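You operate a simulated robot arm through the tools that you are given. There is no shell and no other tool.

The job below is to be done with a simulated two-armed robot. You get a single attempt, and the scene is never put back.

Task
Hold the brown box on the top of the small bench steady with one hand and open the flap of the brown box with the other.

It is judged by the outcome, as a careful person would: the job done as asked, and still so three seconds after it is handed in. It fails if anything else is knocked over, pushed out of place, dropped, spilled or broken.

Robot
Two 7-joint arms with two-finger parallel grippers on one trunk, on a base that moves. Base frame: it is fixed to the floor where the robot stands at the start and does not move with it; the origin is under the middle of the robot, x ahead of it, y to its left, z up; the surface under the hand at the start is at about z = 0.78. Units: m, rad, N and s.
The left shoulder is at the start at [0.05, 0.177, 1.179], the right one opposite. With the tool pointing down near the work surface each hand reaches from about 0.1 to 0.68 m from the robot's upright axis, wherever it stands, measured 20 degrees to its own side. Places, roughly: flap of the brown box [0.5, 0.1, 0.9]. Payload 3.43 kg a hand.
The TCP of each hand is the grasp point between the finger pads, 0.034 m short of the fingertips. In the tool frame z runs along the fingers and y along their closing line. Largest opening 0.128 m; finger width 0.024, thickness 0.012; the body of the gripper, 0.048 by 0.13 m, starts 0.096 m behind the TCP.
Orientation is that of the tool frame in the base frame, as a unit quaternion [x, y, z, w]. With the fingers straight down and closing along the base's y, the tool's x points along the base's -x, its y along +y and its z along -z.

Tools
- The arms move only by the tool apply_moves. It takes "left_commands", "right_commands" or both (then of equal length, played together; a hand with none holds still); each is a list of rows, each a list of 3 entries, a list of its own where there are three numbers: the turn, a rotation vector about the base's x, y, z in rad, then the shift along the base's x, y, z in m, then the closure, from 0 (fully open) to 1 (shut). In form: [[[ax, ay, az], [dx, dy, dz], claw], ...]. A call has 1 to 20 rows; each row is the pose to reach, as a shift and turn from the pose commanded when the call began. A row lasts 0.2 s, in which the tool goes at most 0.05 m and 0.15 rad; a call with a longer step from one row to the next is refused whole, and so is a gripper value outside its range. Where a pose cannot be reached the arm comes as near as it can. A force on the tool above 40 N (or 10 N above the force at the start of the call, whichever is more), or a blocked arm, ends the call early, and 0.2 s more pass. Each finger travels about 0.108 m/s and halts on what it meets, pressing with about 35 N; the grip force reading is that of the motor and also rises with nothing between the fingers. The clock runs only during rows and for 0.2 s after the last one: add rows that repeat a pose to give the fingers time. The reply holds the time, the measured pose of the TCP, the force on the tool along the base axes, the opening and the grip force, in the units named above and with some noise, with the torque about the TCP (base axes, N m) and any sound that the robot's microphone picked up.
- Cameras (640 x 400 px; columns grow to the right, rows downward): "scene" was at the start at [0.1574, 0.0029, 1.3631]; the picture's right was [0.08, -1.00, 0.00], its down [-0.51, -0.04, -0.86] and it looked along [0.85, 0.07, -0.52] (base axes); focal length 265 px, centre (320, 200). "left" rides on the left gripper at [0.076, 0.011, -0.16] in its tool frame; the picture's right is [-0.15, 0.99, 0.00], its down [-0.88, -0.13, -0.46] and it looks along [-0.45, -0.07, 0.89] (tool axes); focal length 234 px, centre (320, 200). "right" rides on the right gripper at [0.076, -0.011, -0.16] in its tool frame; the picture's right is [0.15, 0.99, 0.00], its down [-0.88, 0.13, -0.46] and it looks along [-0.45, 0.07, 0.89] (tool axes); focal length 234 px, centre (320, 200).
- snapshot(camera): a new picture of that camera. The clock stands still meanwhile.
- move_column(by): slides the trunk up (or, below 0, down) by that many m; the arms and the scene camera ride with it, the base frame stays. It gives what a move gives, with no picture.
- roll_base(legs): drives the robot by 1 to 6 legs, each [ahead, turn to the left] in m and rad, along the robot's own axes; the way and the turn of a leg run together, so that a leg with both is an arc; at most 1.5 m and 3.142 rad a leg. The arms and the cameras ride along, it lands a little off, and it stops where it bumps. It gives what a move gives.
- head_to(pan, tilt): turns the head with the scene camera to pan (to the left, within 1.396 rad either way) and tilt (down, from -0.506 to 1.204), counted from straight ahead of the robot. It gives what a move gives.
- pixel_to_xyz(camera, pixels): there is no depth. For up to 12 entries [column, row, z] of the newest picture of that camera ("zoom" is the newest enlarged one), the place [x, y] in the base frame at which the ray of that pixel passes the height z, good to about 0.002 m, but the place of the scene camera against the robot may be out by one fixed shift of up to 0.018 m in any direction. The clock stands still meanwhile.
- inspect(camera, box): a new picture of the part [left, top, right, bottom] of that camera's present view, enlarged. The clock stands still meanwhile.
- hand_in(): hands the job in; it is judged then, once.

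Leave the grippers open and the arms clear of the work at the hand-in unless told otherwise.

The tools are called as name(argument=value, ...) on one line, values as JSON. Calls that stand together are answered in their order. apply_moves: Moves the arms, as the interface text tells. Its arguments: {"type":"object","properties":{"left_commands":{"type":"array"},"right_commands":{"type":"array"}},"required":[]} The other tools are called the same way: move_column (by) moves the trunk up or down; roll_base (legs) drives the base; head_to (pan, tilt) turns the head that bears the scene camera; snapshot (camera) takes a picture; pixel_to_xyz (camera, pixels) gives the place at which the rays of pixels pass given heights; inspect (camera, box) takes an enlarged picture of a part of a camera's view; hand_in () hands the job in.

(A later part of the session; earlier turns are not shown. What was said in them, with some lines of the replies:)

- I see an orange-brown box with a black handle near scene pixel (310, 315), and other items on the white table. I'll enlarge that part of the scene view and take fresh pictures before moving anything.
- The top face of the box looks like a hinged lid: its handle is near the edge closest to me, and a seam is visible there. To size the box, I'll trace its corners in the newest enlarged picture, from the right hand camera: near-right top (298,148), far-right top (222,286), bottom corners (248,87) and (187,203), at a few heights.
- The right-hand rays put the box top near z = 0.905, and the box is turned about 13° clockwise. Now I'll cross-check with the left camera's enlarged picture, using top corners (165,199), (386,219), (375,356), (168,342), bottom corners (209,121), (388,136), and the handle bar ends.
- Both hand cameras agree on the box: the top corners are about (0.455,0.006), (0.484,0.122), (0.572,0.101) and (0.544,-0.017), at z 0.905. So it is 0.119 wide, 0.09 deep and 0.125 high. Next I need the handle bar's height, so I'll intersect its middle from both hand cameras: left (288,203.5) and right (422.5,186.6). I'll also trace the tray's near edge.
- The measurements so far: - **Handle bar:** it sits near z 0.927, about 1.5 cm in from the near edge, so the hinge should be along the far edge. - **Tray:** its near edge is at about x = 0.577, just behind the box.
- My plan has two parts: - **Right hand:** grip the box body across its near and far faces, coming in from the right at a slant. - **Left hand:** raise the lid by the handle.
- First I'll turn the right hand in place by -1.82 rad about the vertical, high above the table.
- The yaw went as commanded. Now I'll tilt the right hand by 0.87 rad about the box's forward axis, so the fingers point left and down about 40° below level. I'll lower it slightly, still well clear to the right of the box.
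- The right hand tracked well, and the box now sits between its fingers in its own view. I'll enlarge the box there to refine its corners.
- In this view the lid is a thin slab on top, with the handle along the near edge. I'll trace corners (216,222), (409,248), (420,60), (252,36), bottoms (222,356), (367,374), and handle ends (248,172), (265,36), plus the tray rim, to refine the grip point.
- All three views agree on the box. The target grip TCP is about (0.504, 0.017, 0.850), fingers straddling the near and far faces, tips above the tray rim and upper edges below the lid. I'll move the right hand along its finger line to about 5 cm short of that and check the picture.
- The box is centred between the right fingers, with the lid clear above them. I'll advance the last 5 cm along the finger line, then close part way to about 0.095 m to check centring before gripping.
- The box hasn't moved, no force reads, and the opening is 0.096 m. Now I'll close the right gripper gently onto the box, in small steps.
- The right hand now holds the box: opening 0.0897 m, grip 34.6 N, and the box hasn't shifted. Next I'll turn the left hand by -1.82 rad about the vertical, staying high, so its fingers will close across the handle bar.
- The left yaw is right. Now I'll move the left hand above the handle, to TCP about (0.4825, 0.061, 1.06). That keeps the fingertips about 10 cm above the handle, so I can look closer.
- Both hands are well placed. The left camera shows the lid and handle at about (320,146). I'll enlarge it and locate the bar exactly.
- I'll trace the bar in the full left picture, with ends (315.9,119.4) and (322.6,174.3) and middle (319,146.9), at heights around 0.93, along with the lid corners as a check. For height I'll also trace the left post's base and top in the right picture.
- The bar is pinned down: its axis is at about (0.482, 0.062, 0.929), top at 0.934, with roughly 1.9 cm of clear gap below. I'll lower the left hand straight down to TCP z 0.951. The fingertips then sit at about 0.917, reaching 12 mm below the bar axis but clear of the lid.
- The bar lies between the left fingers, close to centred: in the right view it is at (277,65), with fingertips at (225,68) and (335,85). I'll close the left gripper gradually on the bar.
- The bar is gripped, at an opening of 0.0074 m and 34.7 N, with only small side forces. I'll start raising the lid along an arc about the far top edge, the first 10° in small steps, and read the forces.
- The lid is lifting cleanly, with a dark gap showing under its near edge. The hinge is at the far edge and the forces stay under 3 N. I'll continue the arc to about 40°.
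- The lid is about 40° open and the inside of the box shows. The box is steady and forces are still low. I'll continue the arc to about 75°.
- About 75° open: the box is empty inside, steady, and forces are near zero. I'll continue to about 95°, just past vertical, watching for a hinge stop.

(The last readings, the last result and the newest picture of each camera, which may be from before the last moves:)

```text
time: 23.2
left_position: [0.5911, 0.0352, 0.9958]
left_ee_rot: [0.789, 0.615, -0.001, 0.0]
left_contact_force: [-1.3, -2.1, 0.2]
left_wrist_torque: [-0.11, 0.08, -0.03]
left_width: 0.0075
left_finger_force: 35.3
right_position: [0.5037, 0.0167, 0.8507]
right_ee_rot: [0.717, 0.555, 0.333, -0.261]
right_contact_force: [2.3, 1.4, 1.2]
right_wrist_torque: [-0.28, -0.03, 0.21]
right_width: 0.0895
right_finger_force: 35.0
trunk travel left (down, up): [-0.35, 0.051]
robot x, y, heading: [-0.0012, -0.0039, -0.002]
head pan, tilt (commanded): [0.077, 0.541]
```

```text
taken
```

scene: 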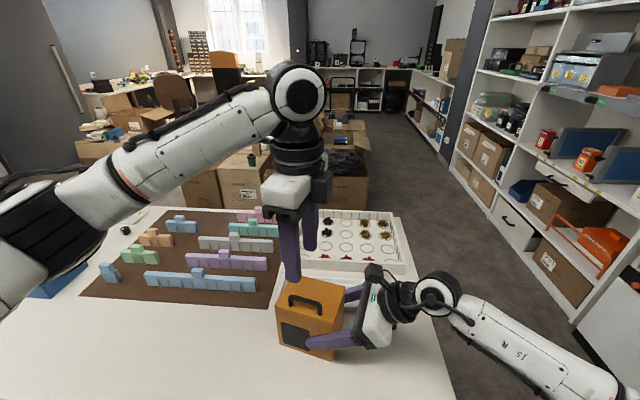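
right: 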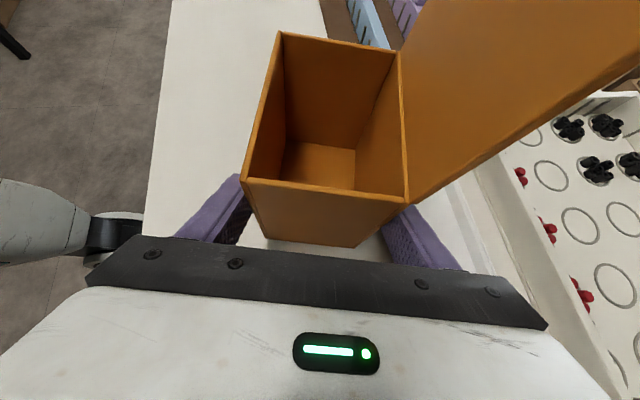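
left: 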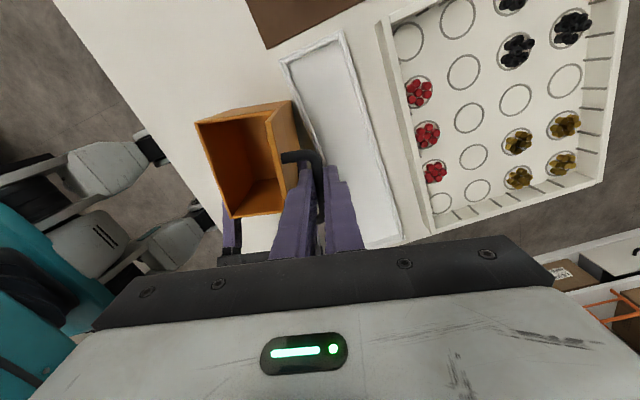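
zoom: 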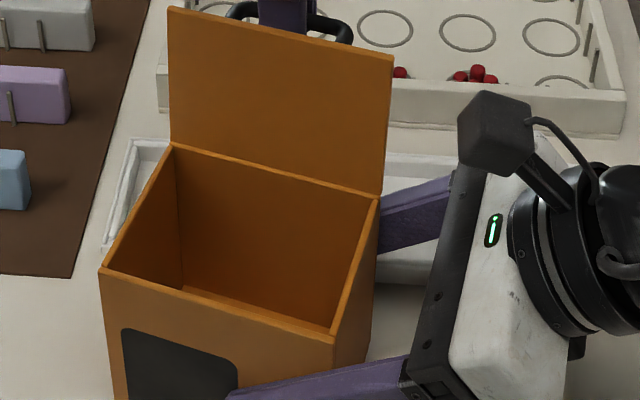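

Around 90–95° now, with no stop felt and the box still. I'll take the lid a little further back, to about 110°, so it rests open safely, tilting the left hand slightly to keep its finger clear of the lid.

apply_moves(left_commands=[[[0.0105, 0.0423, 0], [0.004, -0.001, -0.0016], 1.0], [[0.0211, 0.0847, 0], [0.008, -0.002, -0.0034], 1.0], [[0.0316, 0.127, 0], [0.0118, -0.003, -0.0055], 1.0], [[0.0422, 0.1693, 0], [0.0156, -0.0039, -0.0076], 1.0], [[0.0528, 0.2116, 0], [0.0193, -0.0048, -0.01], 1.0], [[0.0634, 0.2539, 0], [0.023, -0.0057, -0.0124], 1.0], [[0.0634, 0.2539, 0], [0.023, -0.0057, -0.0124], 1.0]])

inspect(camera="scene", box=[250, 240, 410, 340])

snapshot(camera="right")

snapshot(camera="left")

```text
time: 24.6
left_position: [0.57, 0.0431, 0.9868]
left_ee_rot: [0.785, 0.609, -0.072, -0.091]
left_contact_force: [2.9, -0.4, 6.2]
left_wrist_torque: [0.22, -0.18, 0.4]
left_width: 0.0073
left_finger_force: 34.8
left hand out of reach, approached as far as the arm can: row 3, 4, 5, 6, 7
right_position: [0.5003, 0.0171, 0.8512]
right_ee_rot: [0.714, 0.558, 0.331, -0.263]
right_contact_force: [-5.6, -2.9, 6.7]
right_wrist_torque: [-0.56, -0.2, -0.43]
right_width: 0.0895
right_finger_force: 34.4
trunk travel left (down, up): [-0.35, 0.051]
robot x, y, heading: [0.0002, -0.0014, 0.001]
head pan, tilt (commanded): [0.077, 0.541]
stopped in row 7 (left hand): the force on the tool passed its limit at 45 N (the readings are from after the stop); the commanded pose is now the measured one
```

```text
4.00 times, centred on (330, 290) of scene
```

zoom: 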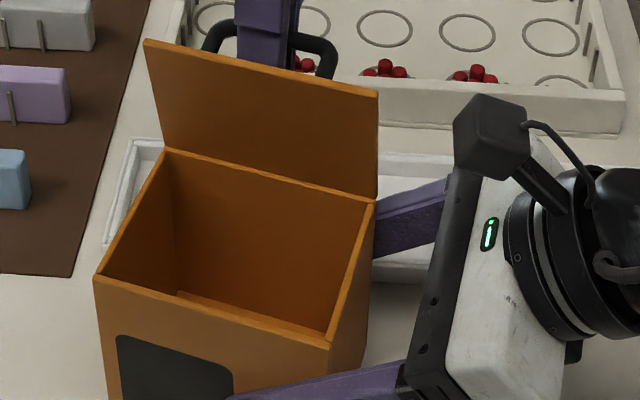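

```text
taken
```

right: 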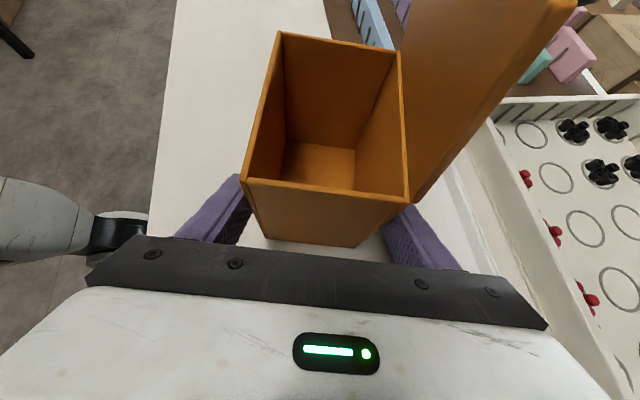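

```text
taken
```

left: 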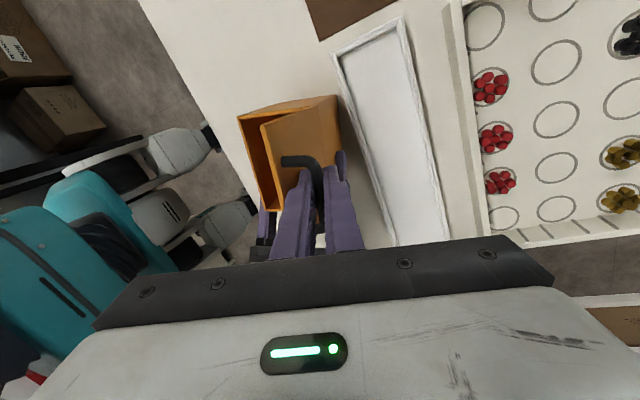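

That didn't go as planned. The tilted pose was out of reach for the left arm, so it slid back, drew the lid to about 80°, and tugged the box roughly 3–4 mm toward me before stopping at 45 N. The grip on the bar and the hold on the box are intact. The bar has slid deeper between the left fingers, so I account for that. I'll un-tilt the left hand while following the arc to about 95°, a straight-down posture that was reachable before.

apply_moves(left_commands=[[[-0.0098, -0.0393, 0], [0.0034, -0.0008, -0.0007], 1.0], [[-0.0183, -0.0732, 0], [0.0065, -0.0016, -0.0016], 1.0], [[-0.0288, -0.1155, 0], [0.0097, -0.0024, -0.0026], 1.0], [[-0.0394, -0.1578, 0], [0.0127, -0.0032, -0.0038], 1.0], [[-0.0478, -0.1917, 0], [0.0157, -0.0039, -0.0051], 1.0], [[-0.0563, -0.2255, 0], [0.0187, -0.0047, -0.0066], 1.0], [[-0.0563, -0.2255, 0], [0.0187, -0.0047, -0.0066], 1.0]])

inspect(camera="scene", box=[250, 240, 410, 340])

snapshot(camera="right")

snapshot(camera="left")

```text
time: 26.2
left_position: [0.5855, 0.0396, 0.9784]
left_ee_rot: [0.79, 0.613, 0.0, -0.001]
left_contact_force: [2.3, 3.9, 3.8]
left_wrist_torque: [0.12, -0.05, 0.3]
left_width: 0.0076
left_finger_force: 34.9
right_position: [0.5005, 0.0174, 0.8501]
right_ee_rot: [0.715, 0.557, 0.332, -0.262]
right_contact_force: [-6.0, -4.9, 12.0]
right_wrist_torque: [0.31, -0.46, -0.59]
right_width: 0.0894
right_finger_force: 34.7
trunk travel left (down, up): [-0.35, 0.051]
robot x, y, heading: [-0.001, 0.0034, 0.001]
head pan, tilt (commanded): [0.077, 0.541]
```

```text
4.00 times, centred on (330, 290) of scene
```

zoom: 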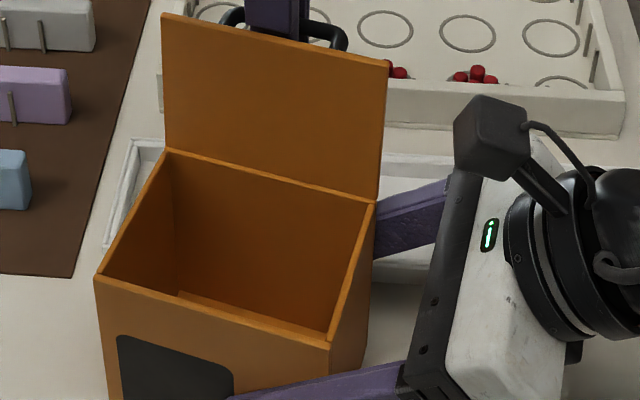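

```text
taken
```

right: 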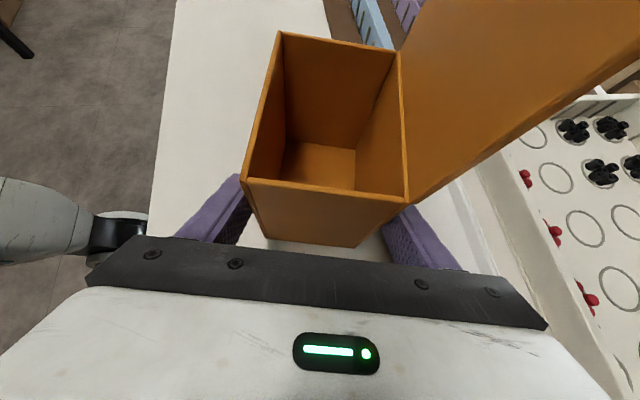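

```text
taken
```

left: 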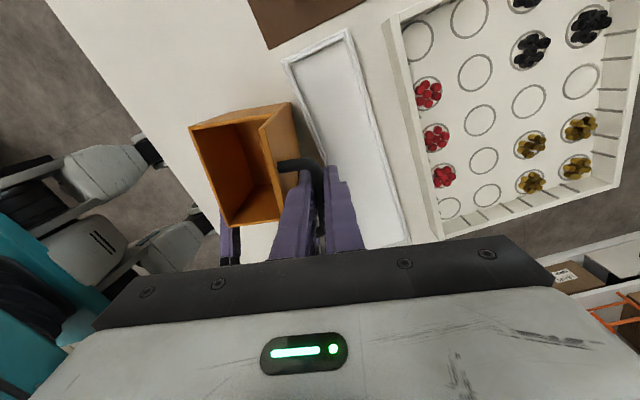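

The left hand is straight down again, and the lid is back at about 92°, just past vertical. I'll continue by pure translation to about 105°, in small steps.

apply_moves(left_commands=[[[0, 0, 0], [0.0031, -0.0008, -0.0016], 1.0], [[0, 0, 0], [0.0061, -0.0015, -0.0033], 1.0], [[0, 0, 0], [0.0091, -0.0022, -0.0053], 1.0], [[0, 0, 0], [0.0119, -0.003, -0.0073], 1.0], [[0, 0, 0], [0.0119, -0.003, -0.0073], 1.0]])

inspect(camera="scene", box=[250, 240, 410, 340])

snapshot(camera="right")

snapshot(camera="left")

```text
time: 27.4
left_position: [0.5981, 0.0369, 0.9722]
left_ee_rot: [0.79, 0.613, -0.002, -0.002]
left_contact_force: [-2.3, 1.0, -2.3]
left_wrist_torque: [-0.04, 0.02, 0.32]
left_width: 0.0075
left_finger_force: 35.2
right_position: [0.5003, 0.0188, 0.8503]
right_ee_rot: [0.714, 0.557, 0.333, -0.263]
right_contact_force: [-3.3, -0.9, 15.7]
right_wrist_torque: [-0.22, -0.24, -0.64]
right_width: 0.0891
right_finger_force: 35.0
trunk travel left (down, up): [-0.35, 0.051]
robot x, y, heading: [0.0004, -0.0003, -0.002]
head pan, tilt (commanded): [0.077, 0.541]
```

```text
4.00 times, centred on (330, 290) of scene
```

zoom: 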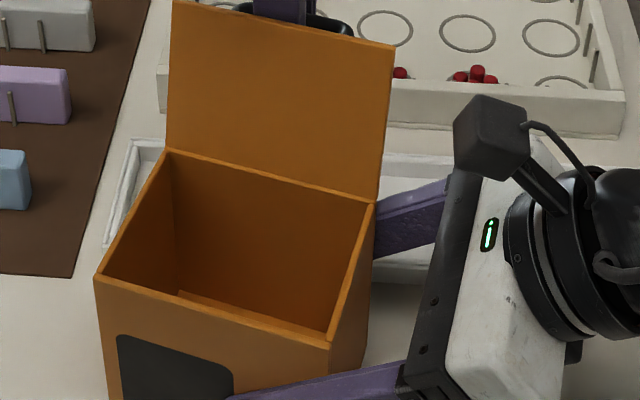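

```text
taken
```

right: 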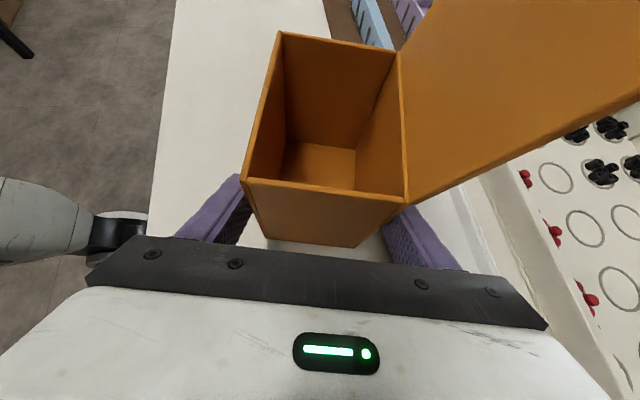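

```text
taken
```

left: 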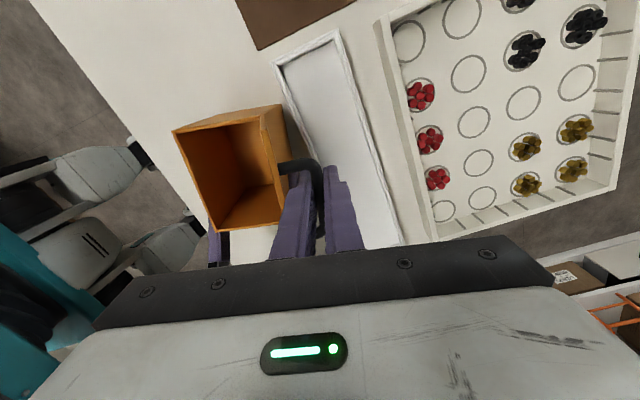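

The lid is at about 102° and forces are small. One more small step to about 110°, then I'll release.

apply_moves(left_commands=[[[0, 0, 0], [0.0028, -0.0007, -0.0021], 1.0], [[0, 0, 0], [0.0055, -0.0014, -0.0044], 1.0], [[0, 0, 0], [0.0055, -0.0014, -0.0044], 1.0]])

snapshot(camera="scene")

inspect(camera="left", box=[220, 110, 380, 210])

```text
time: 28.2
left_position: [0.6042, 0.0348, 0.9676]
left_ee_rot: [0.791, 0.612, -0.001, -0.001]
left_contact_force: [-2.5, -0.5, -1.7]
left_wrist_torque: [0.04, -0.02, 0.38]
left_width: 0.0074
left_finger_force: 35.2
right_position: [0.5005, 0.0192, 0.8501]
right_ee_rot: [0.715, 0.558, 0.331, -0.262]
right_contact_force: [-1.1, 0.7, 15.5]
right_wrist_torque: [-0.19, -0.36, -0.36]
right_width: 0.0896
right_finger_force: 34.5
trunk travel left (down, up): [-0.35, 0.051]
robot x, y, heading: [-0.0021, 0.0011, -0.001]
head pan, tilt (commanded): [0.077, 0.541]
```

```text
taken
```

scene: 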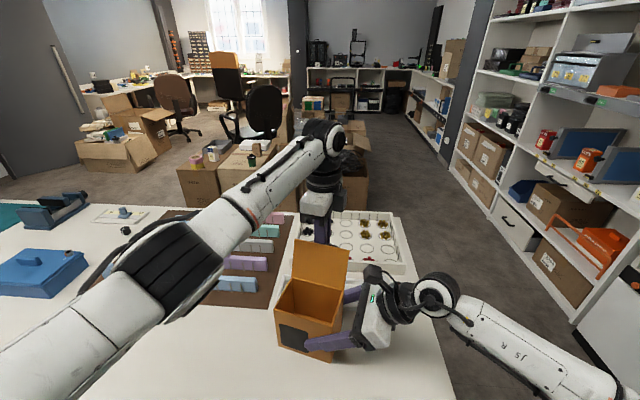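

```text
4.00 times, centred on (300, 160) of left
```

zoom: 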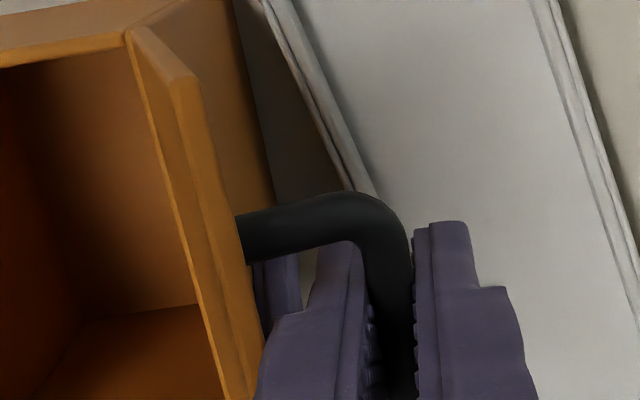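

The lid leans back at about 110°. I'll release now: open slightly while shifting the left hand outward by half the opening, so only the far finger leaves the bar and the near finger doesn't push the lid shut. Then I'll check.

apply_moves(left_commands=[[[0, 0, 0], [0.0008, -0.0002, 0], 0.93], [[0, 0, 0], [0.0026, -0.0007, 0], 0.9], [[0, 0, 0], [0.0048, -0.0012, 0], 0.863], [[0, 0, 0], [0.0048, -0.0012, 0], 0.863]])

inspect(camera="left", box=[220, 110, 380, 210])

inspect(camera="scene", box=[250, 220, 410, 340])

```text
time: 29.2
left_position: [0.6082, 0.0348, 0.9684]
left_ee_rot: [0.79, 0.613, -0.002, -0.001]
left_contact_force: [-2.4, -1.3, -0.5]
left_wrist_torque: [-0.04, 0.05, 0.08]
left_width: 0.0183
left_finger_force: 1.1
right_position: [0.5003, 0.0177, 0.8515]
right_ee_rot: [0.715, 0.557, 0.331, -0.261]
right_contact_force: [1.5, 1.9, 16.0]
right_wrist_torque: [-0.12, -0.55, 0.15]
right_width: 0.0896
right_finger_force: 34.6
trunk travel left (down, up): [-0.35, 0.051]
robot x, y, heading: [-0.0023, 0.0008, 0.003]
head pan, tilt (commanded): [0.077, 0.541]
```

```text
4.00 times, centred on (300, 160) of left
```

zoom: 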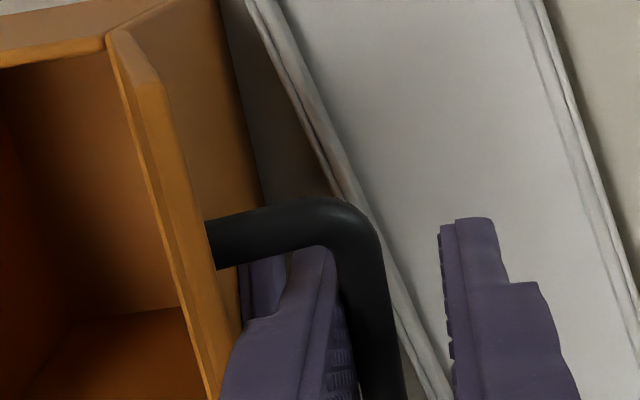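

```text
3.33 times, centred on (330, 280) of scene
```

zoom: 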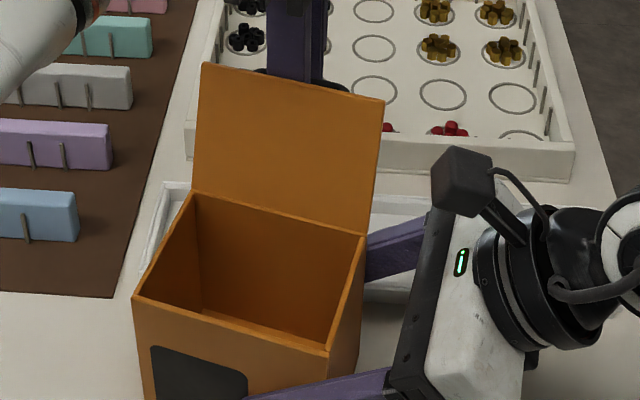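

The far finger is clear, and the lid stays back on its own or against the near finger. I'll now lift the left hand straight up, slowly, out from behind the handle.

apply_moves(left_commands=[[[0, 0, 0], [0, 0, 0.008], 0.863], [[0, 0, 0], [0, 0, 0.016], 0.863], [[0, 0, 0], [0, 0, 0.024], 0.863], [[0, 0, 0], [0, 0, 0.032], 0.863], [[0, 0, 0], [0, 0, 0.04], 0.863], [[0, 0, 0], [0, 0, 0.05], 0.863], [[0, 0, 0], [0, 0, 0.05], 0.863]])

inspect(camera="left", box=[220, 110, 380, 210])

inspect(camera="scene", box=[250, 220, 410, 340])

```text
time: 30.8
left_position: [0.6087, 0.0339, 1.0178]
left_ee_rot: [0.79, 0.613, -0.001, -0.001]
left_contact_force: [0.1, 0.1, -0.2]
left_wrist_torque: [0.01, 0.0, 0.03]
left_width: 0.0175
left_finger_force: 0.0
right_position: [0.5016, 0.019, 0.8497]
right_ee_rot: [0.715, 0.557, 0.332, -0.262]
right_contact_force: [5.2, 1.3, 14.9]
right_wrist_torque: [-0.36, -0.8, 0.18]
right_width: 0.0897
right_finger_force: 35.5
trunk travel left (down, up): [-0.35, 0.051]
robot x, y, heading: [0.0007, 0.0008, 0.001]
head pan, tilt (commanded): [0.077, 0.541]
```

```text
4.00 times, centred on (300, 160) of left
```

zoom: 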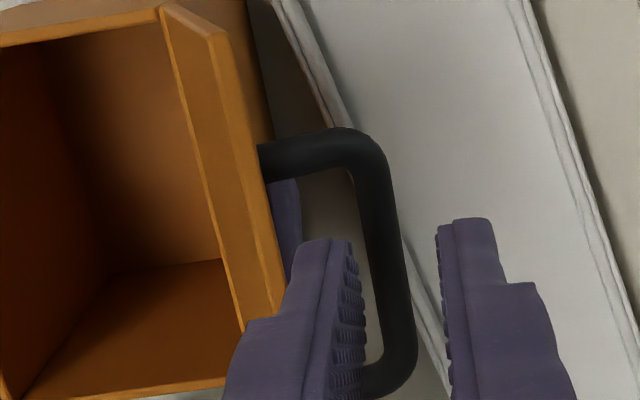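

```text
3.33 times, centred on (330, 280) of scene
```

zoom: 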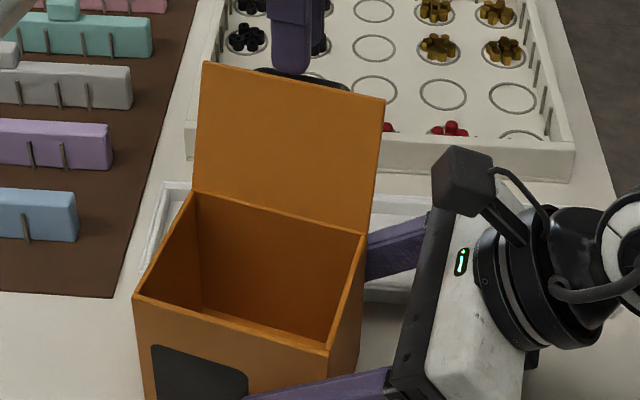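

The left hand is free of contact, and the lid stays open by itself at about 108°. I'll raise the left hand another 9 cm and bring it back toward me and to the left, clear of the lid, then check the lid holds.

apply_moves(left_commands=[[[0, 0, 0], [0, 0, 0.03], 0.863], [[0, 0, 0], [0, 0, 0.06], 0.863], [[0, 0, 0], [0, 0, 0.1], 0.8], [[0, 0, 0], [-0.02, 0.02, 0.13], 0.6], [[0, 0, 0], [-0.05, 0.05, 0.15], 0.4], [[0, 0, 0], [-0.09, 0.07, 0.17], 0.2], [[0, 0, 0], [-0.13, 0.09, 0.18], 0], [[0, 0, 0], [-0.17, 0.11, 0.185], 0], [[0, 0, 0], [-0.2, 0.13, 0.185], 0], [[0, 0, 0], [-0.23, 0.14, 0.185], 0], [[0, 0, 0], [-0.23, 0.14, 0.185], 0]])

snapshot(camera="scene")

inspect(camera="scene", box=[250, 220, 410, 340])

snapshot(camera="right")

```text
time: 33.2
left_position: [0.3789, 0.1745, 1.2029]
left_ee_rot: [0.791, 0.612, -0.002, -0.001]
left_contact_force: [-0.5, 0.0, -0.6]
left_wrist_torque: [0.02, 0.0, -0.01]
left_width: 0.1278
left_finger_force: 0.1
left hand out of reach, approached as far as the arm can: row 3, 5, 6, 7
right_position: [0.5007, 0.0183, 0.8495]
right_ee_rot: [0.715, 0.557, 0.331, -0.262]
right_contact_force: [-1.5, 0.8, 16.5]
right_wrist_torque: [-0.55, -0.52, -0.03]
right_width: 0.0895
right_finger_force: 35.0
trunk travel left (down, up): [-0.35, 0.051]
robot x, y, heading: [-0.0025, -0.0015, 0.001]
head pan, tilt (commanded): [0.077, 0.541]
```

```text
taken
```

scene: 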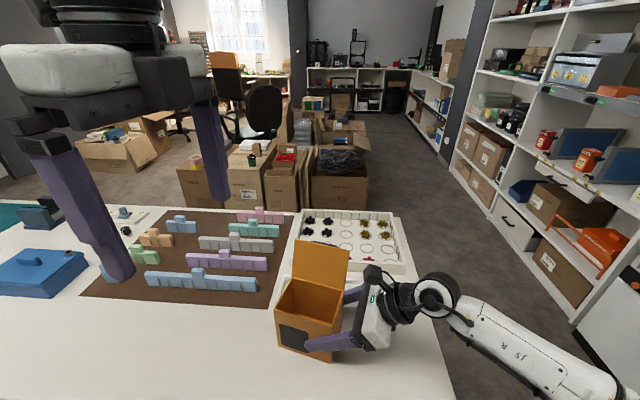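

```text
3.33 times, centred on (330, 280) of scene
```

zoom: 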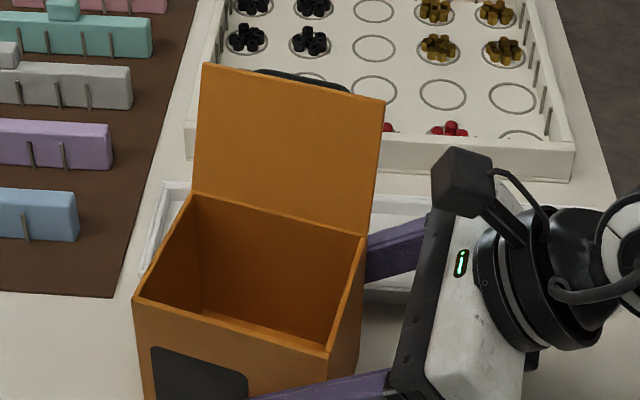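

```text
taken
```

right: 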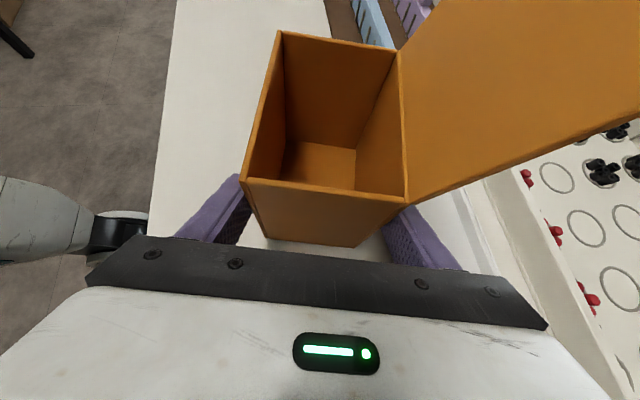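

The lid stays open with nothing touching it, and the other items are undisturbed. Now I'll open the right gripper gradually to let go of the box, without moving the hand yet.

apply_moves(right_commands=[[[0, 0, 0], [0, 0, 0], 0.32], [[0, 0, 0], [0, 0, 0], 0.3], [[0, 0, 0], [0, 0, 0], 0.28], [[0, 0, 0], [0, 0, 0], 0.25], [[0, 0, 0], [0, 0, 0], 0.18], [[0, 0, 0], [0, 0, 0], 0.08], [[0, 0, 0], [0, 0, 0], 0.06]])

inspect(camera="scene", box=[250, 220, 410, 360])

snapshot(camera="right")

```text
time: 34.8
left_position: [0.3813, 0.1747, 1.2018]
left_ee_rot: [0.79, 0.613, -0.003, -0.001]
left_contact_force: [0.7, -0.7, 0.5]
left_wrist_torque: [-0.01, 0.01, 0.01]
left_width: 0.1279
left_finger_force: 0.1
right_position: [0.5017, 0.0179, 0.849]
right_ee_rot: [0.715, 0.557, 0.33, -0.263]
right_contact_force: [0.0, 0.4, -0.2]
right_wrist_torque: [0.0, -0.01, -0.01]
right_width: 0.1204
right_finger_force: 0.0
trunk travel left (down, up): [-0.35, 0.051]
robot x, y, heading: [0.0011, 0.0005, -0.004]
head pan, tilt (commanded): [0.077, 0.541]
```

```text
2.86 times, centred on (330, 290) of scene
```

zoom: 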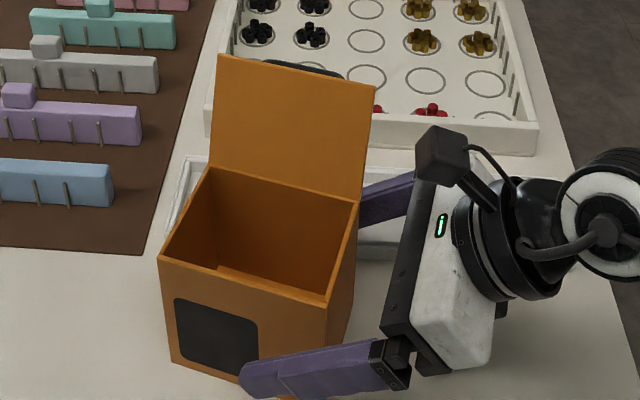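

```text
taken
```

right: 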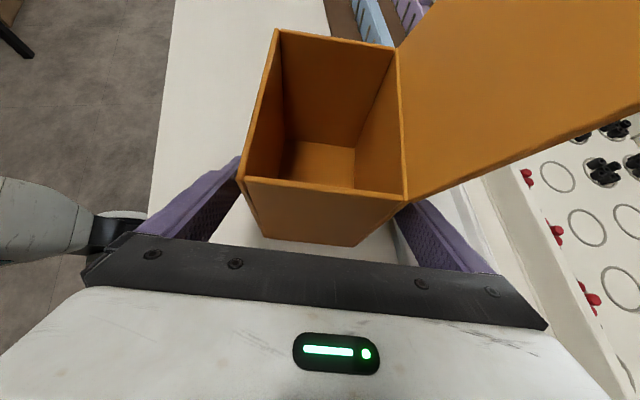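

The box stands free with the lid open, and the right hand reads no force. I'll withdraw the right hand straight back along its finger line, the same way it came in, then out to the right and up.

apply_moves(right_commands=[[[0, 0, 0], [-0.0037, -0.0149, 0.0129], 0.06], [[0, 0, 0], [-0.0074, -0.0297, 0.0257], 0.06], [[0, 0, 0], [-0.0112, -0.0446, 0.0386], 0.06], [[0, 0, 0], [-0.0149, -0.0594, 0.0514], 0.06], [[0, 0, 0], [-0.0186, -0.0743, 0.0643], 0.06], [[0, 0, 0], [-0.0223, -0.0892, 0.0772], 0], [[0, 0, 0], [-0.026, -0.105, 0.09], 0], [[0, 0, 0], [-0.03, -0.125, 0.115], 0], [[0, 0, 0], [-0.034, -0.145, 0.145], 0], [[0, 0, 0], [-0.034, -0.165, 0.18], 0], [[0, 0, 0], [-0.034, -0.165, 0.18], 0]])

snapshot(camera="scene")

inspect(camera="scene", box=[250, 220, 410, 360])

snapshot(camera="right")

```text
time: 37.2
left_position: [0.381, 0.1752, 1.201]
left_ee_rot: [0.79, 0.613, -0.001, -0.001]
left_contact_force: [0.7, -0.1, -0.3]
left_wrist_torque: [-0.01, 0.05, 0.01]
left_width: 0.1279
left_finger_force: 0.0
right_position: [0.4675, -0.147, 1.0282]
right_ee_rot: [0.716, 0.557, 0.33, -0.263]
right_contact_force: [-0.7, -0.2, -0.1]
right_wrist_torque: [-0.02, 0.0, 0.0]
right_width: 0.1278
right_finger_force: 0.0
trunk travel left (down, up): [-0.35, 0.051]
robot x, y, heading: [-0.0011, 0.0031, 0.001]
head pan, tilt (commanded): [0.077, 0.541]
```

```text
taken
```

scene: 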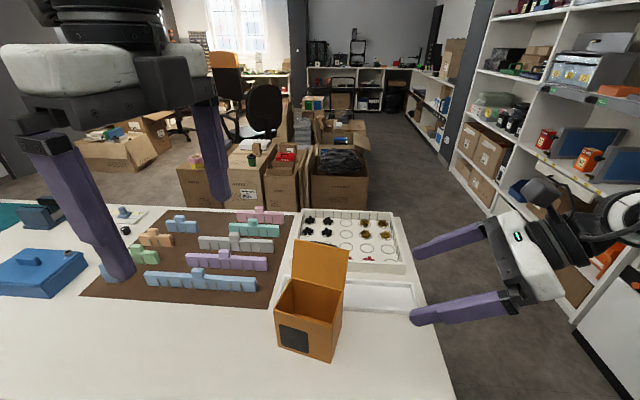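

```text
2.86 times, centred on (330, 290) of scene
```

zoom: 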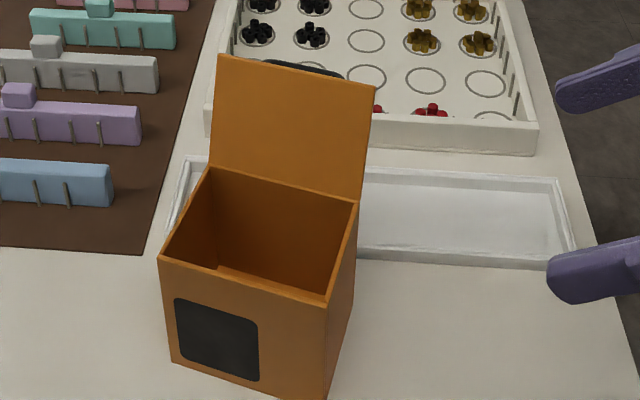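

```text
taken
```

right: 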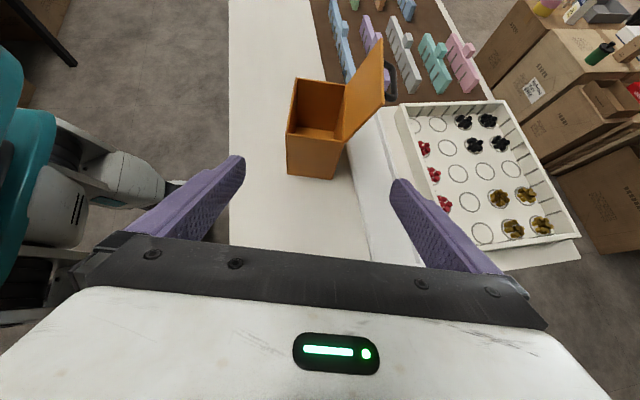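

Both hands are clear, the box stands in place with its lid open, and the tray and other items are where they were. To be sure the lid doesn't creep back, I'll hold still for about 3.5 s and compare pictures.

apply_moves(right_commands=[[[0, 0, 0], [0, 0, 0], 0], [[0, 0, 0], [0, 0, 0], 0], [[0, 0, 0], [0, 0, 0], 0], [[0, 0, 0], [0, 0, 0], 0], [[0, 0, 0], [0, 0, 0], 0], [[0, 0, 0], [0, 0, 0], 0], [[0, 0, 0], [0, 0, 0], 0], [[0, 0, 0], [0, 0, 0], 0], [[0, 0, 0], [0, 0, 0], 0], [[0, 0, 0], [0, 0, 0], 0], [[0, 0, 0], [0, 0, 0], 0], [[0, 0, 0], [0, 0, 0], 0], [[0, 0, 0], [0, 0, 0], 0], [[0, 0, 0], [0, 0, 0], 0], [[0, 0, 0], [0, 0, 0], 0], [[0, 0, 0], [0, 0, 0], 0]])

inspect(camera="scene", box=[250, 220, 410, 360])

```text
time: 40.6
left_position: [0.3802, 0.1748, 1.2008]
left_ee_rot: [0.79, 0.613, -0.002, 0.0]
left_contact_force: [-0.3, -0.2, 0.2]
left_wrist_torque: [-0.02, -0.01, -0.01]
left_width: 0.1281
left_finger_force: 0.0
right_position: [0.4662, -0.1465, 1.0268]
right_ee_rot: [0.715, 0.557, 0.33, -0.262]
right_contact_force: [0.2, 0.4, 0.2]
right_wrist_torque: [0.03, 0.03, 0.02]
right_width: 0.1279
right_finger_force: 0.1
trunk travel left (down, up): [-0.35, 0.051]
robot x, y, heading: [0.0018, 0.0005, 0.002]
head pan, tilt (commanded): [0.077, 0.541]
```

```text
2.86 times, centred on (330, 290) of scene
```

zoom: 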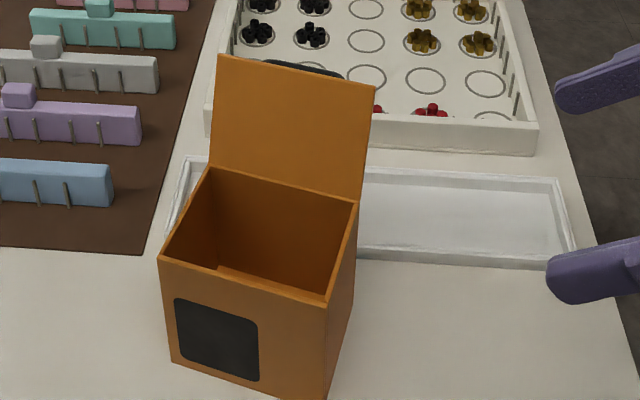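

After more than 3 s the picture is unchanged: the lid stays open at about 108°, the box stands steady, nothing else has moved, both grippers are open, and the arms are clear. I'm handing in the job.

hand_in()

```text
The job is handed in.
```

The brown box's flap is open to about 108°. It stayed there for more than 3 s with nothing touching it before I handed in. The right hand held the box while the left hand raised the flap by its handle.

**Box shifted slightly:** partway through, the left arm was sent to a pose it couldn't reach. It pulled the flap back to about 80° and tugged the box 3–4 mm toward the robot before stopping at 45 N. I recovered and finished opening it, but left the box in its shifted position.

In the last pictures, the tray and the other items on the bench were where they started. Both grippers are open and both arms are clear.
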